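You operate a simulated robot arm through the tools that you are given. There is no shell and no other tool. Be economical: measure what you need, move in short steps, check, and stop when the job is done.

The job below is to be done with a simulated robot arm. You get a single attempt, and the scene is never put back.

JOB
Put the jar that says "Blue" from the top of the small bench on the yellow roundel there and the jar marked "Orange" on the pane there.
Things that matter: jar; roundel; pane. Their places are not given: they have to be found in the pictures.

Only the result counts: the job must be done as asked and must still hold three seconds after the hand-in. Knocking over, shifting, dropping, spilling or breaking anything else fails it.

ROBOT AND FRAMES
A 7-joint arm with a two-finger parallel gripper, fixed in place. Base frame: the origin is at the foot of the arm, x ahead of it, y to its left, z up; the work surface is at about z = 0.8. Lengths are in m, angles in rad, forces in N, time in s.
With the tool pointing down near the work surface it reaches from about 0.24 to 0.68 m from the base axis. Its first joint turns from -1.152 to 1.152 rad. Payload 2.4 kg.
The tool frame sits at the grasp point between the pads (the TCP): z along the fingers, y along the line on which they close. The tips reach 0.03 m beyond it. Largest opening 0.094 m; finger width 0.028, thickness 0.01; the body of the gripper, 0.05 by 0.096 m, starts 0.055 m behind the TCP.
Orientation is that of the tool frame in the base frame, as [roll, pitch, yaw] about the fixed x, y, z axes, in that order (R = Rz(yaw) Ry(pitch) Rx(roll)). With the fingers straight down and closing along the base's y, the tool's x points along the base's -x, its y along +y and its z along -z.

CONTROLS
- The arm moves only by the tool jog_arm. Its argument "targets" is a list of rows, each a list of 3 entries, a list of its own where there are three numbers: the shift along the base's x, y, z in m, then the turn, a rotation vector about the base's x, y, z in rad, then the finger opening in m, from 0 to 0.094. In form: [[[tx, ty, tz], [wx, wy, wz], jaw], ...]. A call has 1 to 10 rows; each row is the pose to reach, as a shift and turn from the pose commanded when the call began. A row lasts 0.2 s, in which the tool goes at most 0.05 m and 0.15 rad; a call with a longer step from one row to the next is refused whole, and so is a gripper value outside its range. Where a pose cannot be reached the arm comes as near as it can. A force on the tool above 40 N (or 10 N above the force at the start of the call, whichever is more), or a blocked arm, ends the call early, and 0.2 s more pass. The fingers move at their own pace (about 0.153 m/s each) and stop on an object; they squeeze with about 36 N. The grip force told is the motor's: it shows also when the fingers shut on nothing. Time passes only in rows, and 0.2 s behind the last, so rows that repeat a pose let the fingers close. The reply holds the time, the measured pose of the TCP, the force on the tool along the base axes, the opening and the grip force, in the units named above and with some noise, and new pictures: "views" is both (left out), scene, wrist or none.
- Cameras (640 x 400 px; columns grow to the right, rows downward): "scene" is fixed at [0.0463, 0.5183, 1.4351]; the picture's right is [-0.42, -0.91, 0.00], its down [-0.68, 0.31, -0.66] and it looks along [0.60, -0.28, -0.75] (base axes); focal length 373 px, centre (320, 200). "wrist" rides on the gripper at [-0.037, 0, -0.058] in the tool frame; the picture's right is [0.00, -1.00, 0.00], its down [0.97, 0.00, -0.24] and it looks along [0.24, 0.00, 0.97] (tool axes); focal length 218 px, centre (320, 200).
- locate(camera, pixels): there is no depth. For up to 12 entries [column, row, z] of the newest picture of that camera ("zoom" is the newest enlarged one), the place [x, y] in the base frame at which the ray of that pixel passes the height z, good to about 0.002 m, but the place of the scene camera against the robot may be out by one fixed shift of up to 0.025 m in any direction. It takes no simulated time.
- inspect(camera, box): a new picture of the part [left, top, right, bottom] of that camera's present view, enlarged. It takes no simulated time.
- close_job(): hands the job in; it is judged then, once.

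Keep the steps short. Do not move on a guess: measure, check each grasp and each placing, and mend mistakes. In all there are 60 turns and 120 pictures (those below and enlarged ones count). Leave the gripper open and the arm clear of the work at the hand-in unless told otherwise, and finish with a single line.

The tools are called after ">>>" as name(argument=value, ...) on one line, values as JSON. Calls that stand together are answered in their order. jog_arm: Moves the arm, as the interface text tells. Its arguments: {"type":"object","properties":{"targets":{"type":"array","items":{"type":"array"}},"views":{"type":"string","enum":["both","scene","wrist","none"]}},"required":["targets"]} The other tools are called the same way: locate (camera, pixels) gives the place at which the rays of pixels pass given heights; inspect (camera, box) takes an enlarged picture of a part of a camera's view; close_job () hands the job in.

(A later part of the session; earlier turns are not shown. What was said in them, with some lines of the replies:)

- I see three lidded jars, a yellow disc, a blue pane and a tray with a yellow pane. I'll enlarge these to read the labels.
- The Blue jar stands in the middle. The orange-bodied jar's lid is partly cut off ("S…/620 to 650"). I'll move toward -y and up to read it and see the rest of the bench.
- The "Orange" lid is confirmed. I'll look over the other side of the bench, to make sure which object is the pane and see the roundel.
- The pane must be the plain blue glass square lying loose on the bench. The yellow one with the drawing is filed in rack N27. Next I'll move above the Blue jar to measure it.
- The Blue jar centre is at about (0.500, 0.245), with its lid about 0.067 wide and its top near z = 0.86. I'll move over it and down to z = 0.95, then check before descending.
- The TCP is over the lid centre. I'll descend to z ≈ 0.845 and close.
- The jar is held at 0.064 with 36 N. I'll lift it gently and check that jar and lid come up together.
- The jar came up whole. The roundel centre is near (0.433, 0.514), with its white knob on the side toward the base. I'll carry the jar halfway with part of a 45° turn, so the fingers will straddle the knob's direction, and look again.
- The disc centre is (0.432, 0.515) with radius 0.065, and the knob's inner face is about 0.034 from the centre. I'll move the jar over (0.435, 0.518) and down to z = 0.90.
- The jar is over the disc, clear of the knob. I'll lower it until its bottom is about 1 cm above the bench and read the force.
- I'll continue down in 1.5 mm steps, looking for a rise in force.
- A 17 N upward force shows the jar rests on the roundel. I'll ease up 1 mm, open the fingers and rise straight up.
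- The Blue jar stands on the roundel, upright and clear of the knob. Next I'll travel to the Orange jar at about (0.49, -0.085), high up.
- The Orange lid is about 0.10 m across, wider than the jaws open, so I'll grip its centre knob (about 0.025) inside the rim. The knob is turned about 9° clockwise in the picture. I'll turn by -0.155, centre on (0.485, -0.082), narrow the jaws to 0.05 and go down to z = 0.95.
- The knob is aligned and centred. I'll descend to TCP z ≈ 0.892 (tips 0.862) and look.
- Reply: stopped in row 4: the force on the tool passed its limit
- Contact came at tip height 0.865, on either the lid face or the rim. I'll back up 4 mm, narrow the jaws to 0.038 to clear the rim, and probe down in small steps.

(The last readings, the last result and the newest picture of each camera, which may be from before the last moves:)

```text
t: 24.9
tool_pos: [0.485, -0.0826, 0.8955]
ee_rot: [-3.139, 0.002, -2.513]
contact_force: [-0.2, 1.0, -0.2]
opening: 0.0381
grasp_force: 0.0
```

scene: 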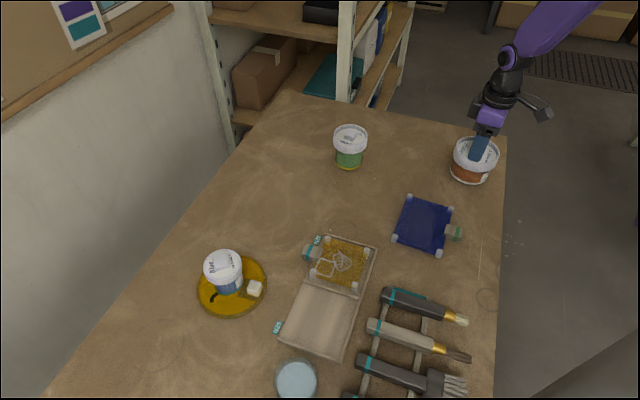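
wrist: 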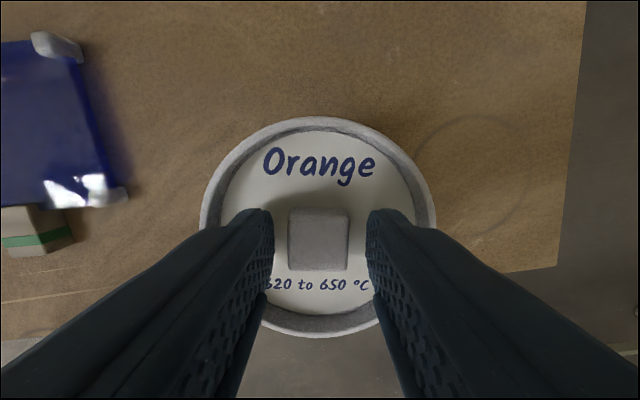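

>>> jog_arm(targets=[[[0, 0, -0.001], [0, 0, 0], 0.038], [[0, 0, -0.002], [0, 0, 0], 0.038], [[0, 0, -0.002], [0, 0, 0], 0.038]], views="none")

```text
t: 25.7
tool_pos: [0.4841, -0.0831, 0.8942]
ee_rot: [-3.137, 0.004, -2.511]
contact_force: [-5.9, -2.6, 28.5]
opening: 0.0382
grasp_force: 0.1
```

The lid face is at z ≈ 0.864. I'll rise 2 mm and close on the knob.

>>> jog_arm(targets=[[[0, 0, 0.0025], [0, 0, 0], 0.038], [[0, 0, 0.0025], [0, 0, 0], 0.03], [[0, 0, 0.0025], [0, 0, 0], 0.015], [[0, 0, 0.0025], [0, 0, 0], 0.01], [[0, 0, 0.0025], [0, 0, 0], 0.01]])

```text
t: 26.9
tool_pos: [0.4832, -0.0833, 0.8947]
ee_rot: [-3.139, 0.004, -2.512]
contact_force: [-0.7, -0.4, -3.1]
opening: 0.0227
grasp_force: 35.8
```

scene: 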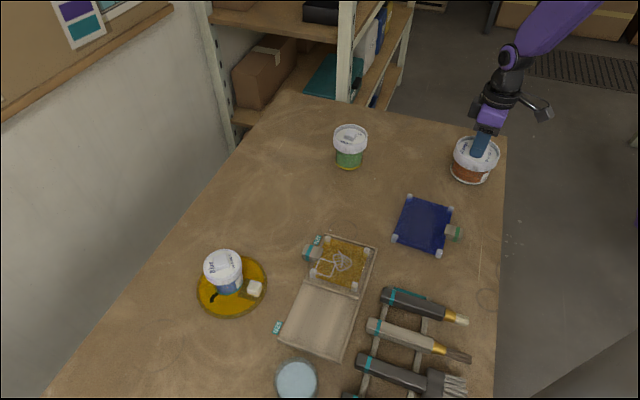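
wrist: 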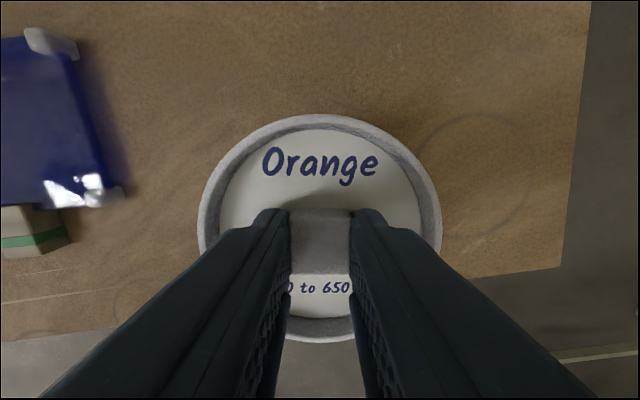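

The knob is held at 0.0227. I'll lift 1 cm slowly and check that the whole jar rises.

>>> jog_arm(targets=[[[0, 0, 0.004], [0, 0, 0], 0.01], [[0, 0, 0.008], [0, 0, 0], 0.01], [[0, 0, 0.012], [0, 0, 0], 0.01], [[0, 0, 0.012], [0, 0, 0], 0.01]])

>>> inspect(camera="scene", box=[430, 90, 530, 190])

```text
t: 27.9
tool_pos: [0.4844, -0.0827, 0.9063]
ee_rot: [-3.139, 0.001, -2.513]
contact_force: [0.4, -0.2, -2.5]
opening: 0.0227
grasp_force: 36.2
```

scene: 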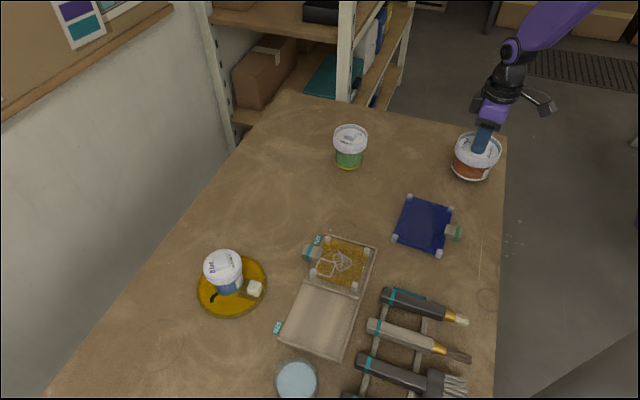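
wrist: 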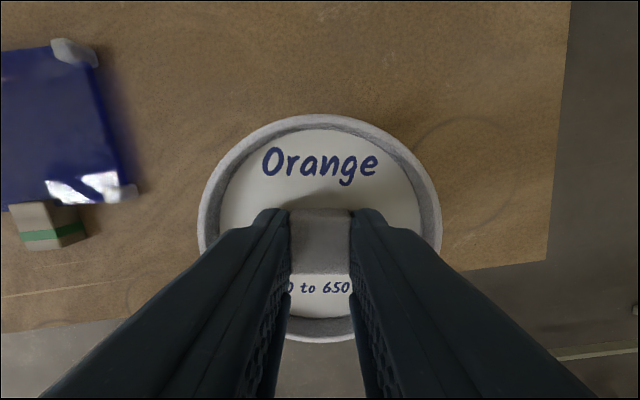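

```text
4.00 times, centred on (480, 140) of scene
```

zoom: 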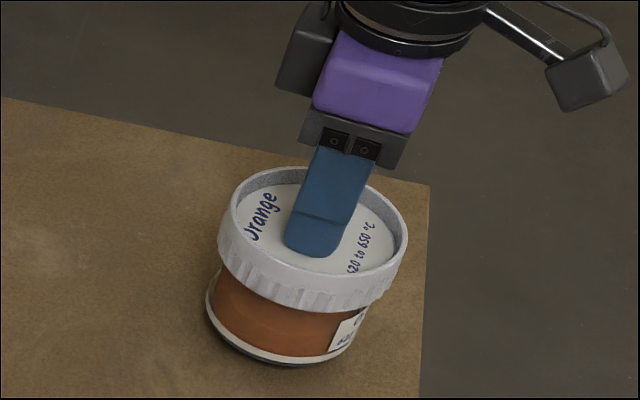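

The whole jar rose. I'll lift higher and move partway toward the pane for a closer look at it and its tab.

>>> jog_arm(targets=[[[0, 0, 0.03], [0, 0, 0], 0.01], [[0, 0.0, 0.06], [0, 0, 0], 0.01], [[-0.02, 0.03, 0.09], [0, 0, 0.1], 0.01], [[-0.04, 0.06, 0.11], [0, 0, 0.155], 0.01], [[-0.06, 0.06, 0.11], [0, 0, 0.155], 0.01], [[-0.06, 0.06, 0.11], [0, 0, 0.155], 0.01]])

>>> inspect(camera="wrist", box=[80, 0, 320, 180])

```text
t: 29.3
tool_pos: [0.4254, -0.0216, 1.0176]
ee_rot: [-3.14, 0.002, -2.356]
contact_force: [0.2, -0.7, -3.4]
opening: 0.0227
grasp_force: 36.5
```

scene: 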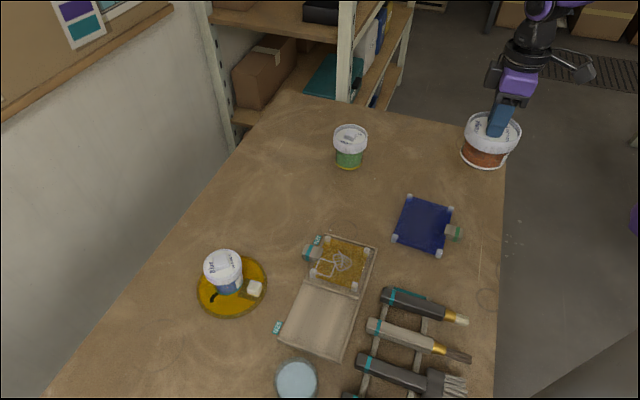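
wrist: 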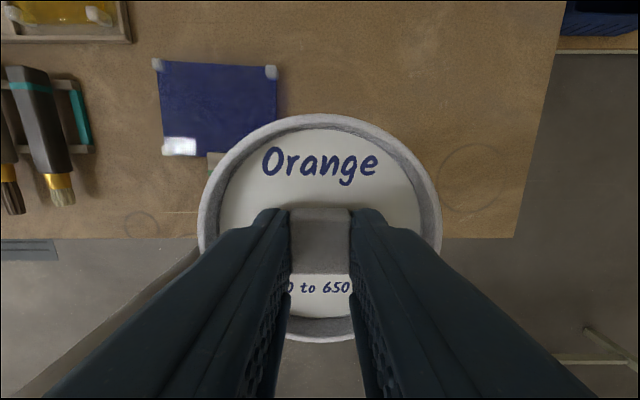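

```text
2.22 times, centred on (200, 90) of wrist
```

zoom: 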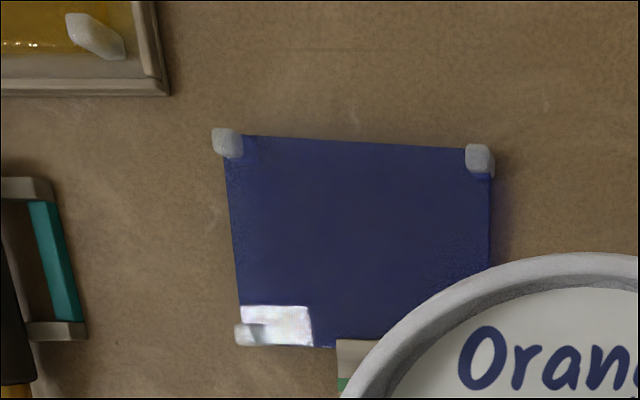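

>>> locate(camera="wrist", pixels=[[216, 64, 0.805], [202, 156.6, 0.805], [161, 108, 0.805], [276.6, 99, 0.805], [158, 64, 0.815], [270, 72, 0.815], [168, 152, 0.815], [213, 154, 0.82]])

>>> inspect(camera="scene", box=[380, 185, 470, 265])

```text
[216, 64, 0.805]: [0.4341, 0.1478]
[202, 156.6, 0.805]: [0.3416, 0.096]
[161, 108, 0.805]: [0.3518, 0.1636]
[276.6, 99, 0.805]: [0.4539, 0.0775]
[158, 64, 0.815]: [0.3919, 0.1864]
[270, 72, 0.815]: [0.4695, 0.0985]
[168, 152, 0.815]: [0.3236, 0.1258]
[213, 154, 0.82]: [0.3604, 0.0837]
```

```text
5.00 times, centred on (425, 225) of scene
```

zoom: 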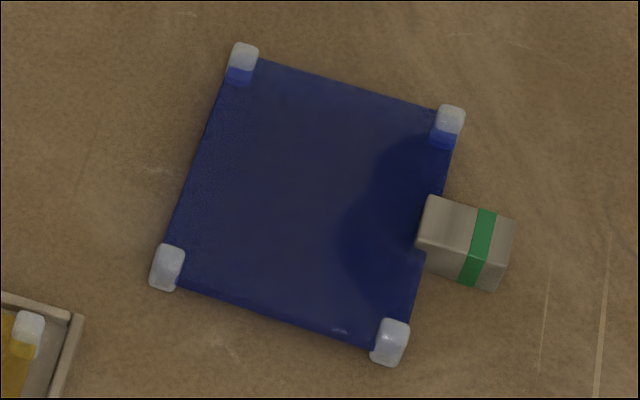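

The pane centre is (0.396, 0.114), with sides about 0.13 × 0.10 and the tab on its -x/-y long edge. I'll aim 4 mm away from the tab at (0.399, 0.117) and go down to TCP z = 0.94.

>>> jog_arm(targets=[[[-0.008, 0.04, 0], [0, 0, 0], 0.01], [[-0.016, 0.08, 0], [0, 0, 0], 0.01], [[-0.022, 0.115, 0], [0, 0, 0], 0.01], [[-0.026, 0.1385, 0], [0, 0, 0], 0.01], [[-0.026, 0.1385, -0.03], [0, 0, 0], 0.01], [[-0.026, 0.1385, -0.06], [0, 0, 0], 0.01], [[-0.026, 0.1385, -0.077], [0, 0, 0], 0.01], [[-0.026, 0.1385, -0.077], [0, 0, 0], 0.01]])

>>> inspect(camera="scene", box=[370, 130, 500, 270])

```text
t: 31.1
tool_pos: [0.399, 0.1167, 0.9392]
ee_rot: [-3.139, 0.002, -2.356]
contact_force: [0.1, -0.3, -2.6]
opening: 0.0226
grasp_force: 36.2
```

scene: 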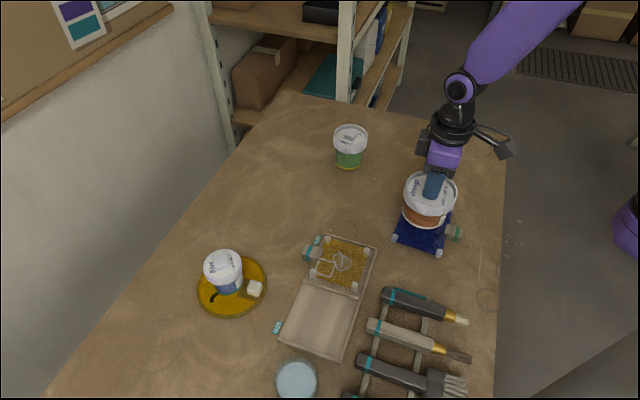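
wrist: 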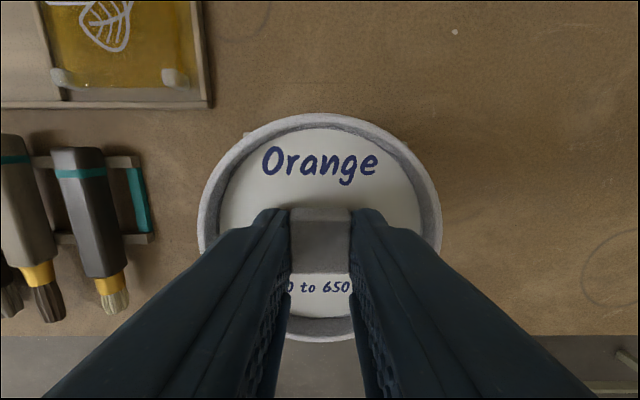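

```text
2.86 times, centred on (435, 200) of scene
```

zoom: 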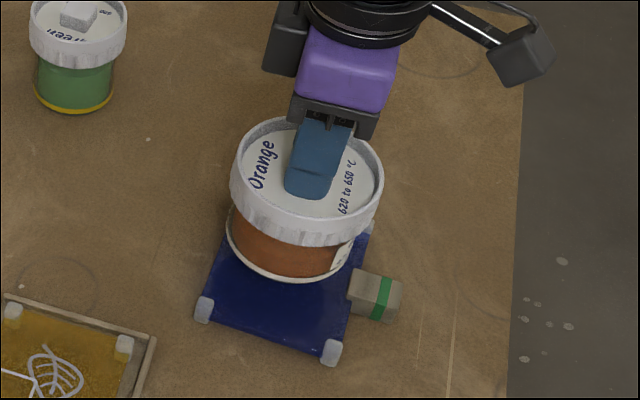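

>>> jog_arm(targets=[[[0, 0, -0.01], [0, 0, 0], 0.01], [[0, 0, -0.018], [0, 0, 0], 0.01], [[0, 0, -0.024], [0, 0, 0], 0.01], [[0, 0, -0.024], [0, 0, 0], 0.01]], views="scene")

>>> inspect(camera="scene", box=[380, 160, 480, 260])

```text
t: 32.1
tool_pos: [0.3991, 0.1174, 0.9162]
ee_rot: [-3.14, 0.002, -2.356]
contact_force: [0.8, 0.1, -3.3]
opening: 0.0225
grasp_force: 35.7
```

scene: 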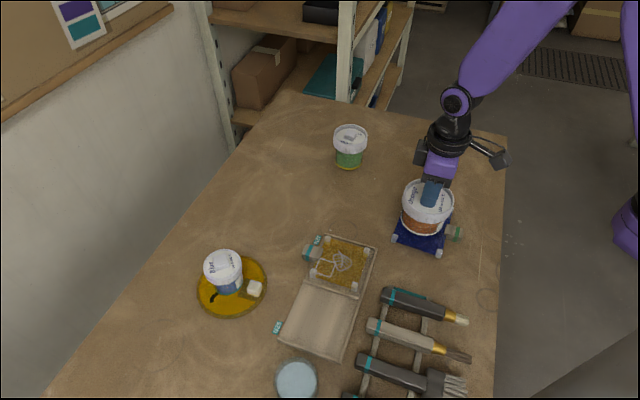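

```text
4.00 times, centred on (430, 210) of scene
```

zoom: 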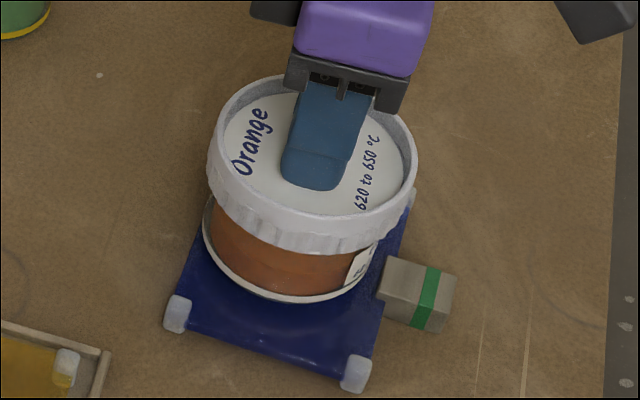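

The alignment looks good and the jar is clear of the tab. I'll go down 5 mm in small steps.

>>> jog_arm(targets=[[[0, 0, -0.0015], [0, 0, 0], 0.01], [[0, 0, -0.003], [0, 0, 0], 0.01], [[0, 0, -0.0045], [0, 0, 0], 0.01], [[0, 0, -0.0045], [0, 0, 0], 0.01]], views="none")

>>> jog_arm(targets=[[[0, 0, -0.001], [0, 0, 0], 0.01], [[0, 0, -0.002], [0, 0, 0], 0.01], [[0, 0, -0.002], [0, 0, 0], 0.01]], views="none")

```text
t: 33.1
tool_pos: [0.3988, 0.1169, 0.9116]
ee_rot: [-3.138, 0.003, -2.357]
contact_force: [-0.6, 0.3, -3.0]
opening: 0.0225
grasp_force: 36.9
```

```text
t: 33.9
tool_pos: [0.399, 0.1176, 0.909]
ee_rot: [-3.14, 0.002, -2.356]
contact_force: [0.8, -0.5, -2.9]
opening: 0.0226
grasp_force: 36.4
```

>>> jog_arm(targets=[[[0, 0, -0.001], [0, 0, 0], 0.01], [[0, 0, -0.002], [0, 0, 0], 0.01], [[0, 0, -0.002], [0, 0, 0], 0.01]], views="none")

>>> jog_arm(targets=[[[0, 0, -0.001], [0, 0, 0], 0.01], [[0, 0, -0.001], [0, 0, 0], 0.01]], views="scene")

>>> inspect(camera="scene", box=[380, 160, 480, 260])

```text
t: 34.7
tool_pos: [0.4004, 0.1157, 0.9084]
ee_rot: [-3.139, 0.002, -2.356]
contact_force: [-0.9, -1.4, 7.0]
opening: 0.0228
grasp_force: 36.4
```

```text
t: 35.3
tool_pos: [0.3999, 0.1163, 0.9071]
ee_rot: [-3.14, 0.002, -2.357]
contact_force: [-4.8, 2.3, 28.4]
opening: 0.0225
grasp_force: 35.8
```

scene: 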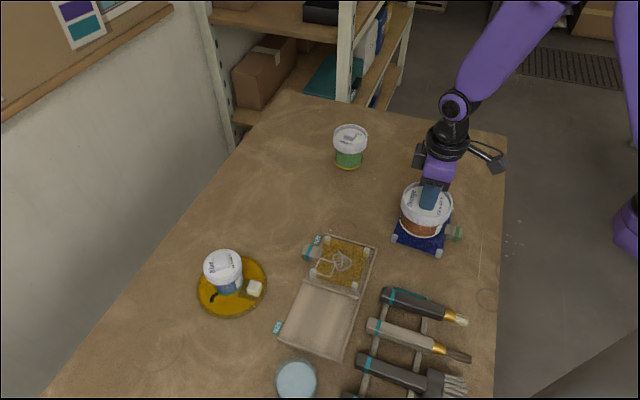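

```text
4.00 times, centred on (430, 210) of scene
```

zoom: 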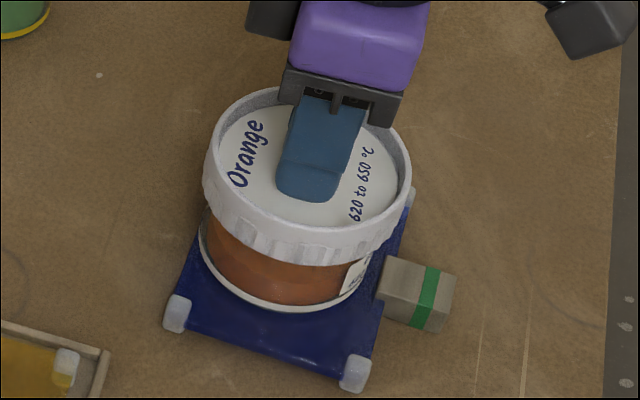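

28 N of contact at the expected height means the jar stands on the pane. I'll ease up 1 mm, open to 0.038 (staying inside the rim), and rise.

>>> jog_arm(targets=[[[0, 0, 0.0015], [0, 0, 0], 0.01], [[0, 0, 0.0015], [0, 0, 0], 0.022], [[0, 0, 0.0015], [0, 0, 0], 0.03], [[0, 0, 0.0015], [0, 0, 0], 0.038], [[0, 0, 0.0015], [0, 0, 0], 0.038], [[0, 0, 0.01], [0, 0, 0], 0.038], [[0, 0, 0.03], [0, 0, 0], 0.038], [[0, 0, 0.07], [0, 0, 0], 0.038], [[0, 0, 0.11], [0, 0, 0], 0.06], [[0, 0, 0.11], [0, 0, 0], 0.09]])

>>> inspect(camera="scene", box=[380, 160, 480, 260])

```text
t: 37.5
tool_pos: [0.3992, 0.1188, 1.0196]
ee_rot: [-3.14, 0.001, -2.356]
contact_force: [0.3, 0.3, -1.0]
opening: 0.0899
grasp_force: 0.0
```

scene: 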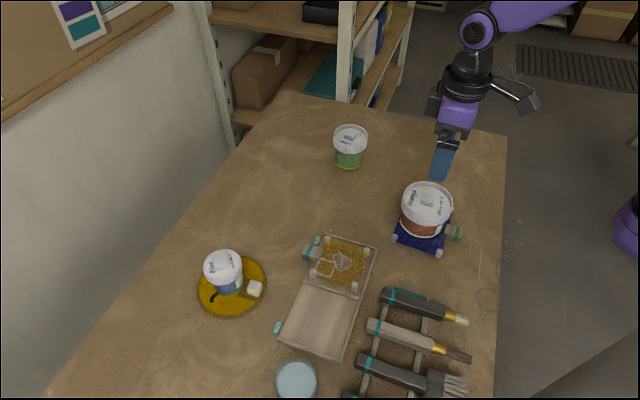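
wrist: 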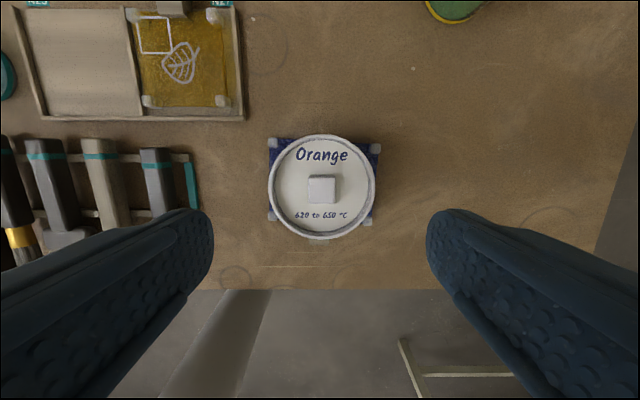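

```text
4.00 times, centred on (430, 210) of scene
```

zoom: 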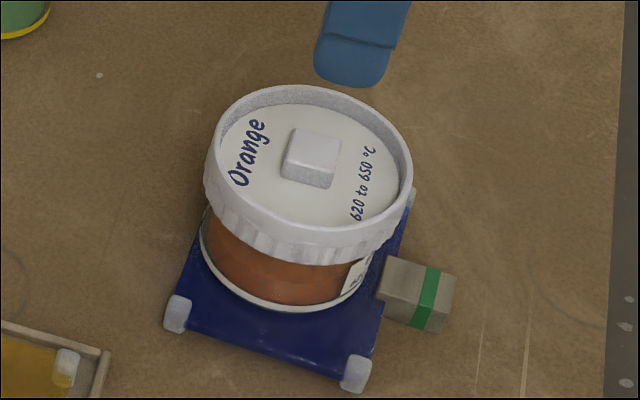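

The Orange jar stands upright on the pane, centred between its corners. I'll move the arm up and back, clear of the work.

>>> jog_arm(targets=[[[0, 0, 0.04], [0, 0, 0], 0.094], [[-0.02, -0.03, 0.07], [0, 0, 0], 0.094], [[-0.04, -0.07, 0.09], [0, 0, 0], 0.094], [[-0.06, -0.11, 0.1], [0, 0, 0], 0.094], [[-0.06, -0.15, 0.1], [0, 0, 0], 0.094], [[-0.06, -0.15, 0.1], [0, 0, 0], 0.094]])

```text
t: 38.9
tool_pos: [0.3363, -0.0304, 1.1161]
ee_rot: [-3.14, 0.003, -2.357]
contact_force: [0.0, 0.0, 0.6]
opening: 0.094
grasp_force: 0.0
```

scene: 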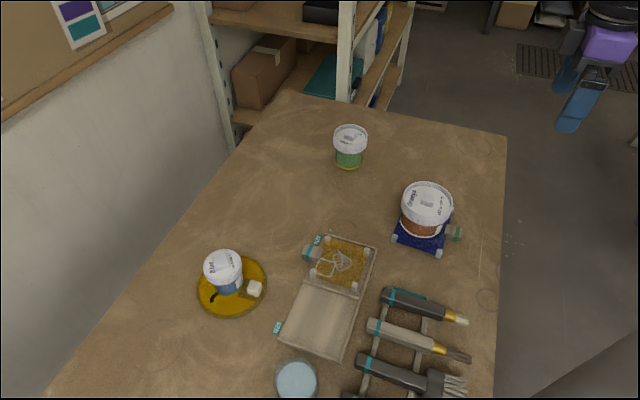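
wrist: 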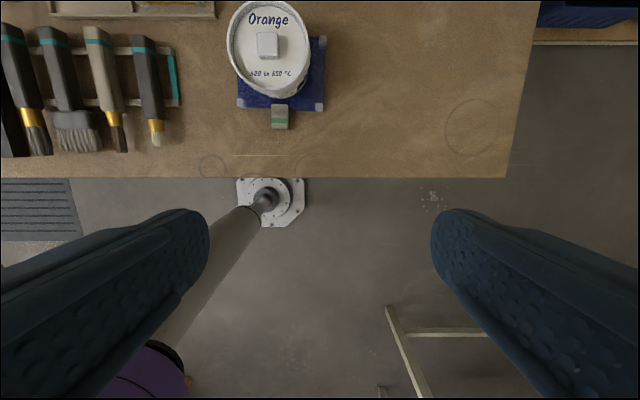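

Both jars are in place and nothing else has moved. The gripper is open and the arm is clear, so I'm handing in.

>>> close_job()

```text
The job is handed in.
```

The "Blue" jar stands on the yellow roundel and the "Orange" jar on the blue pane, which I took as the pane meant, and the job is handed in.
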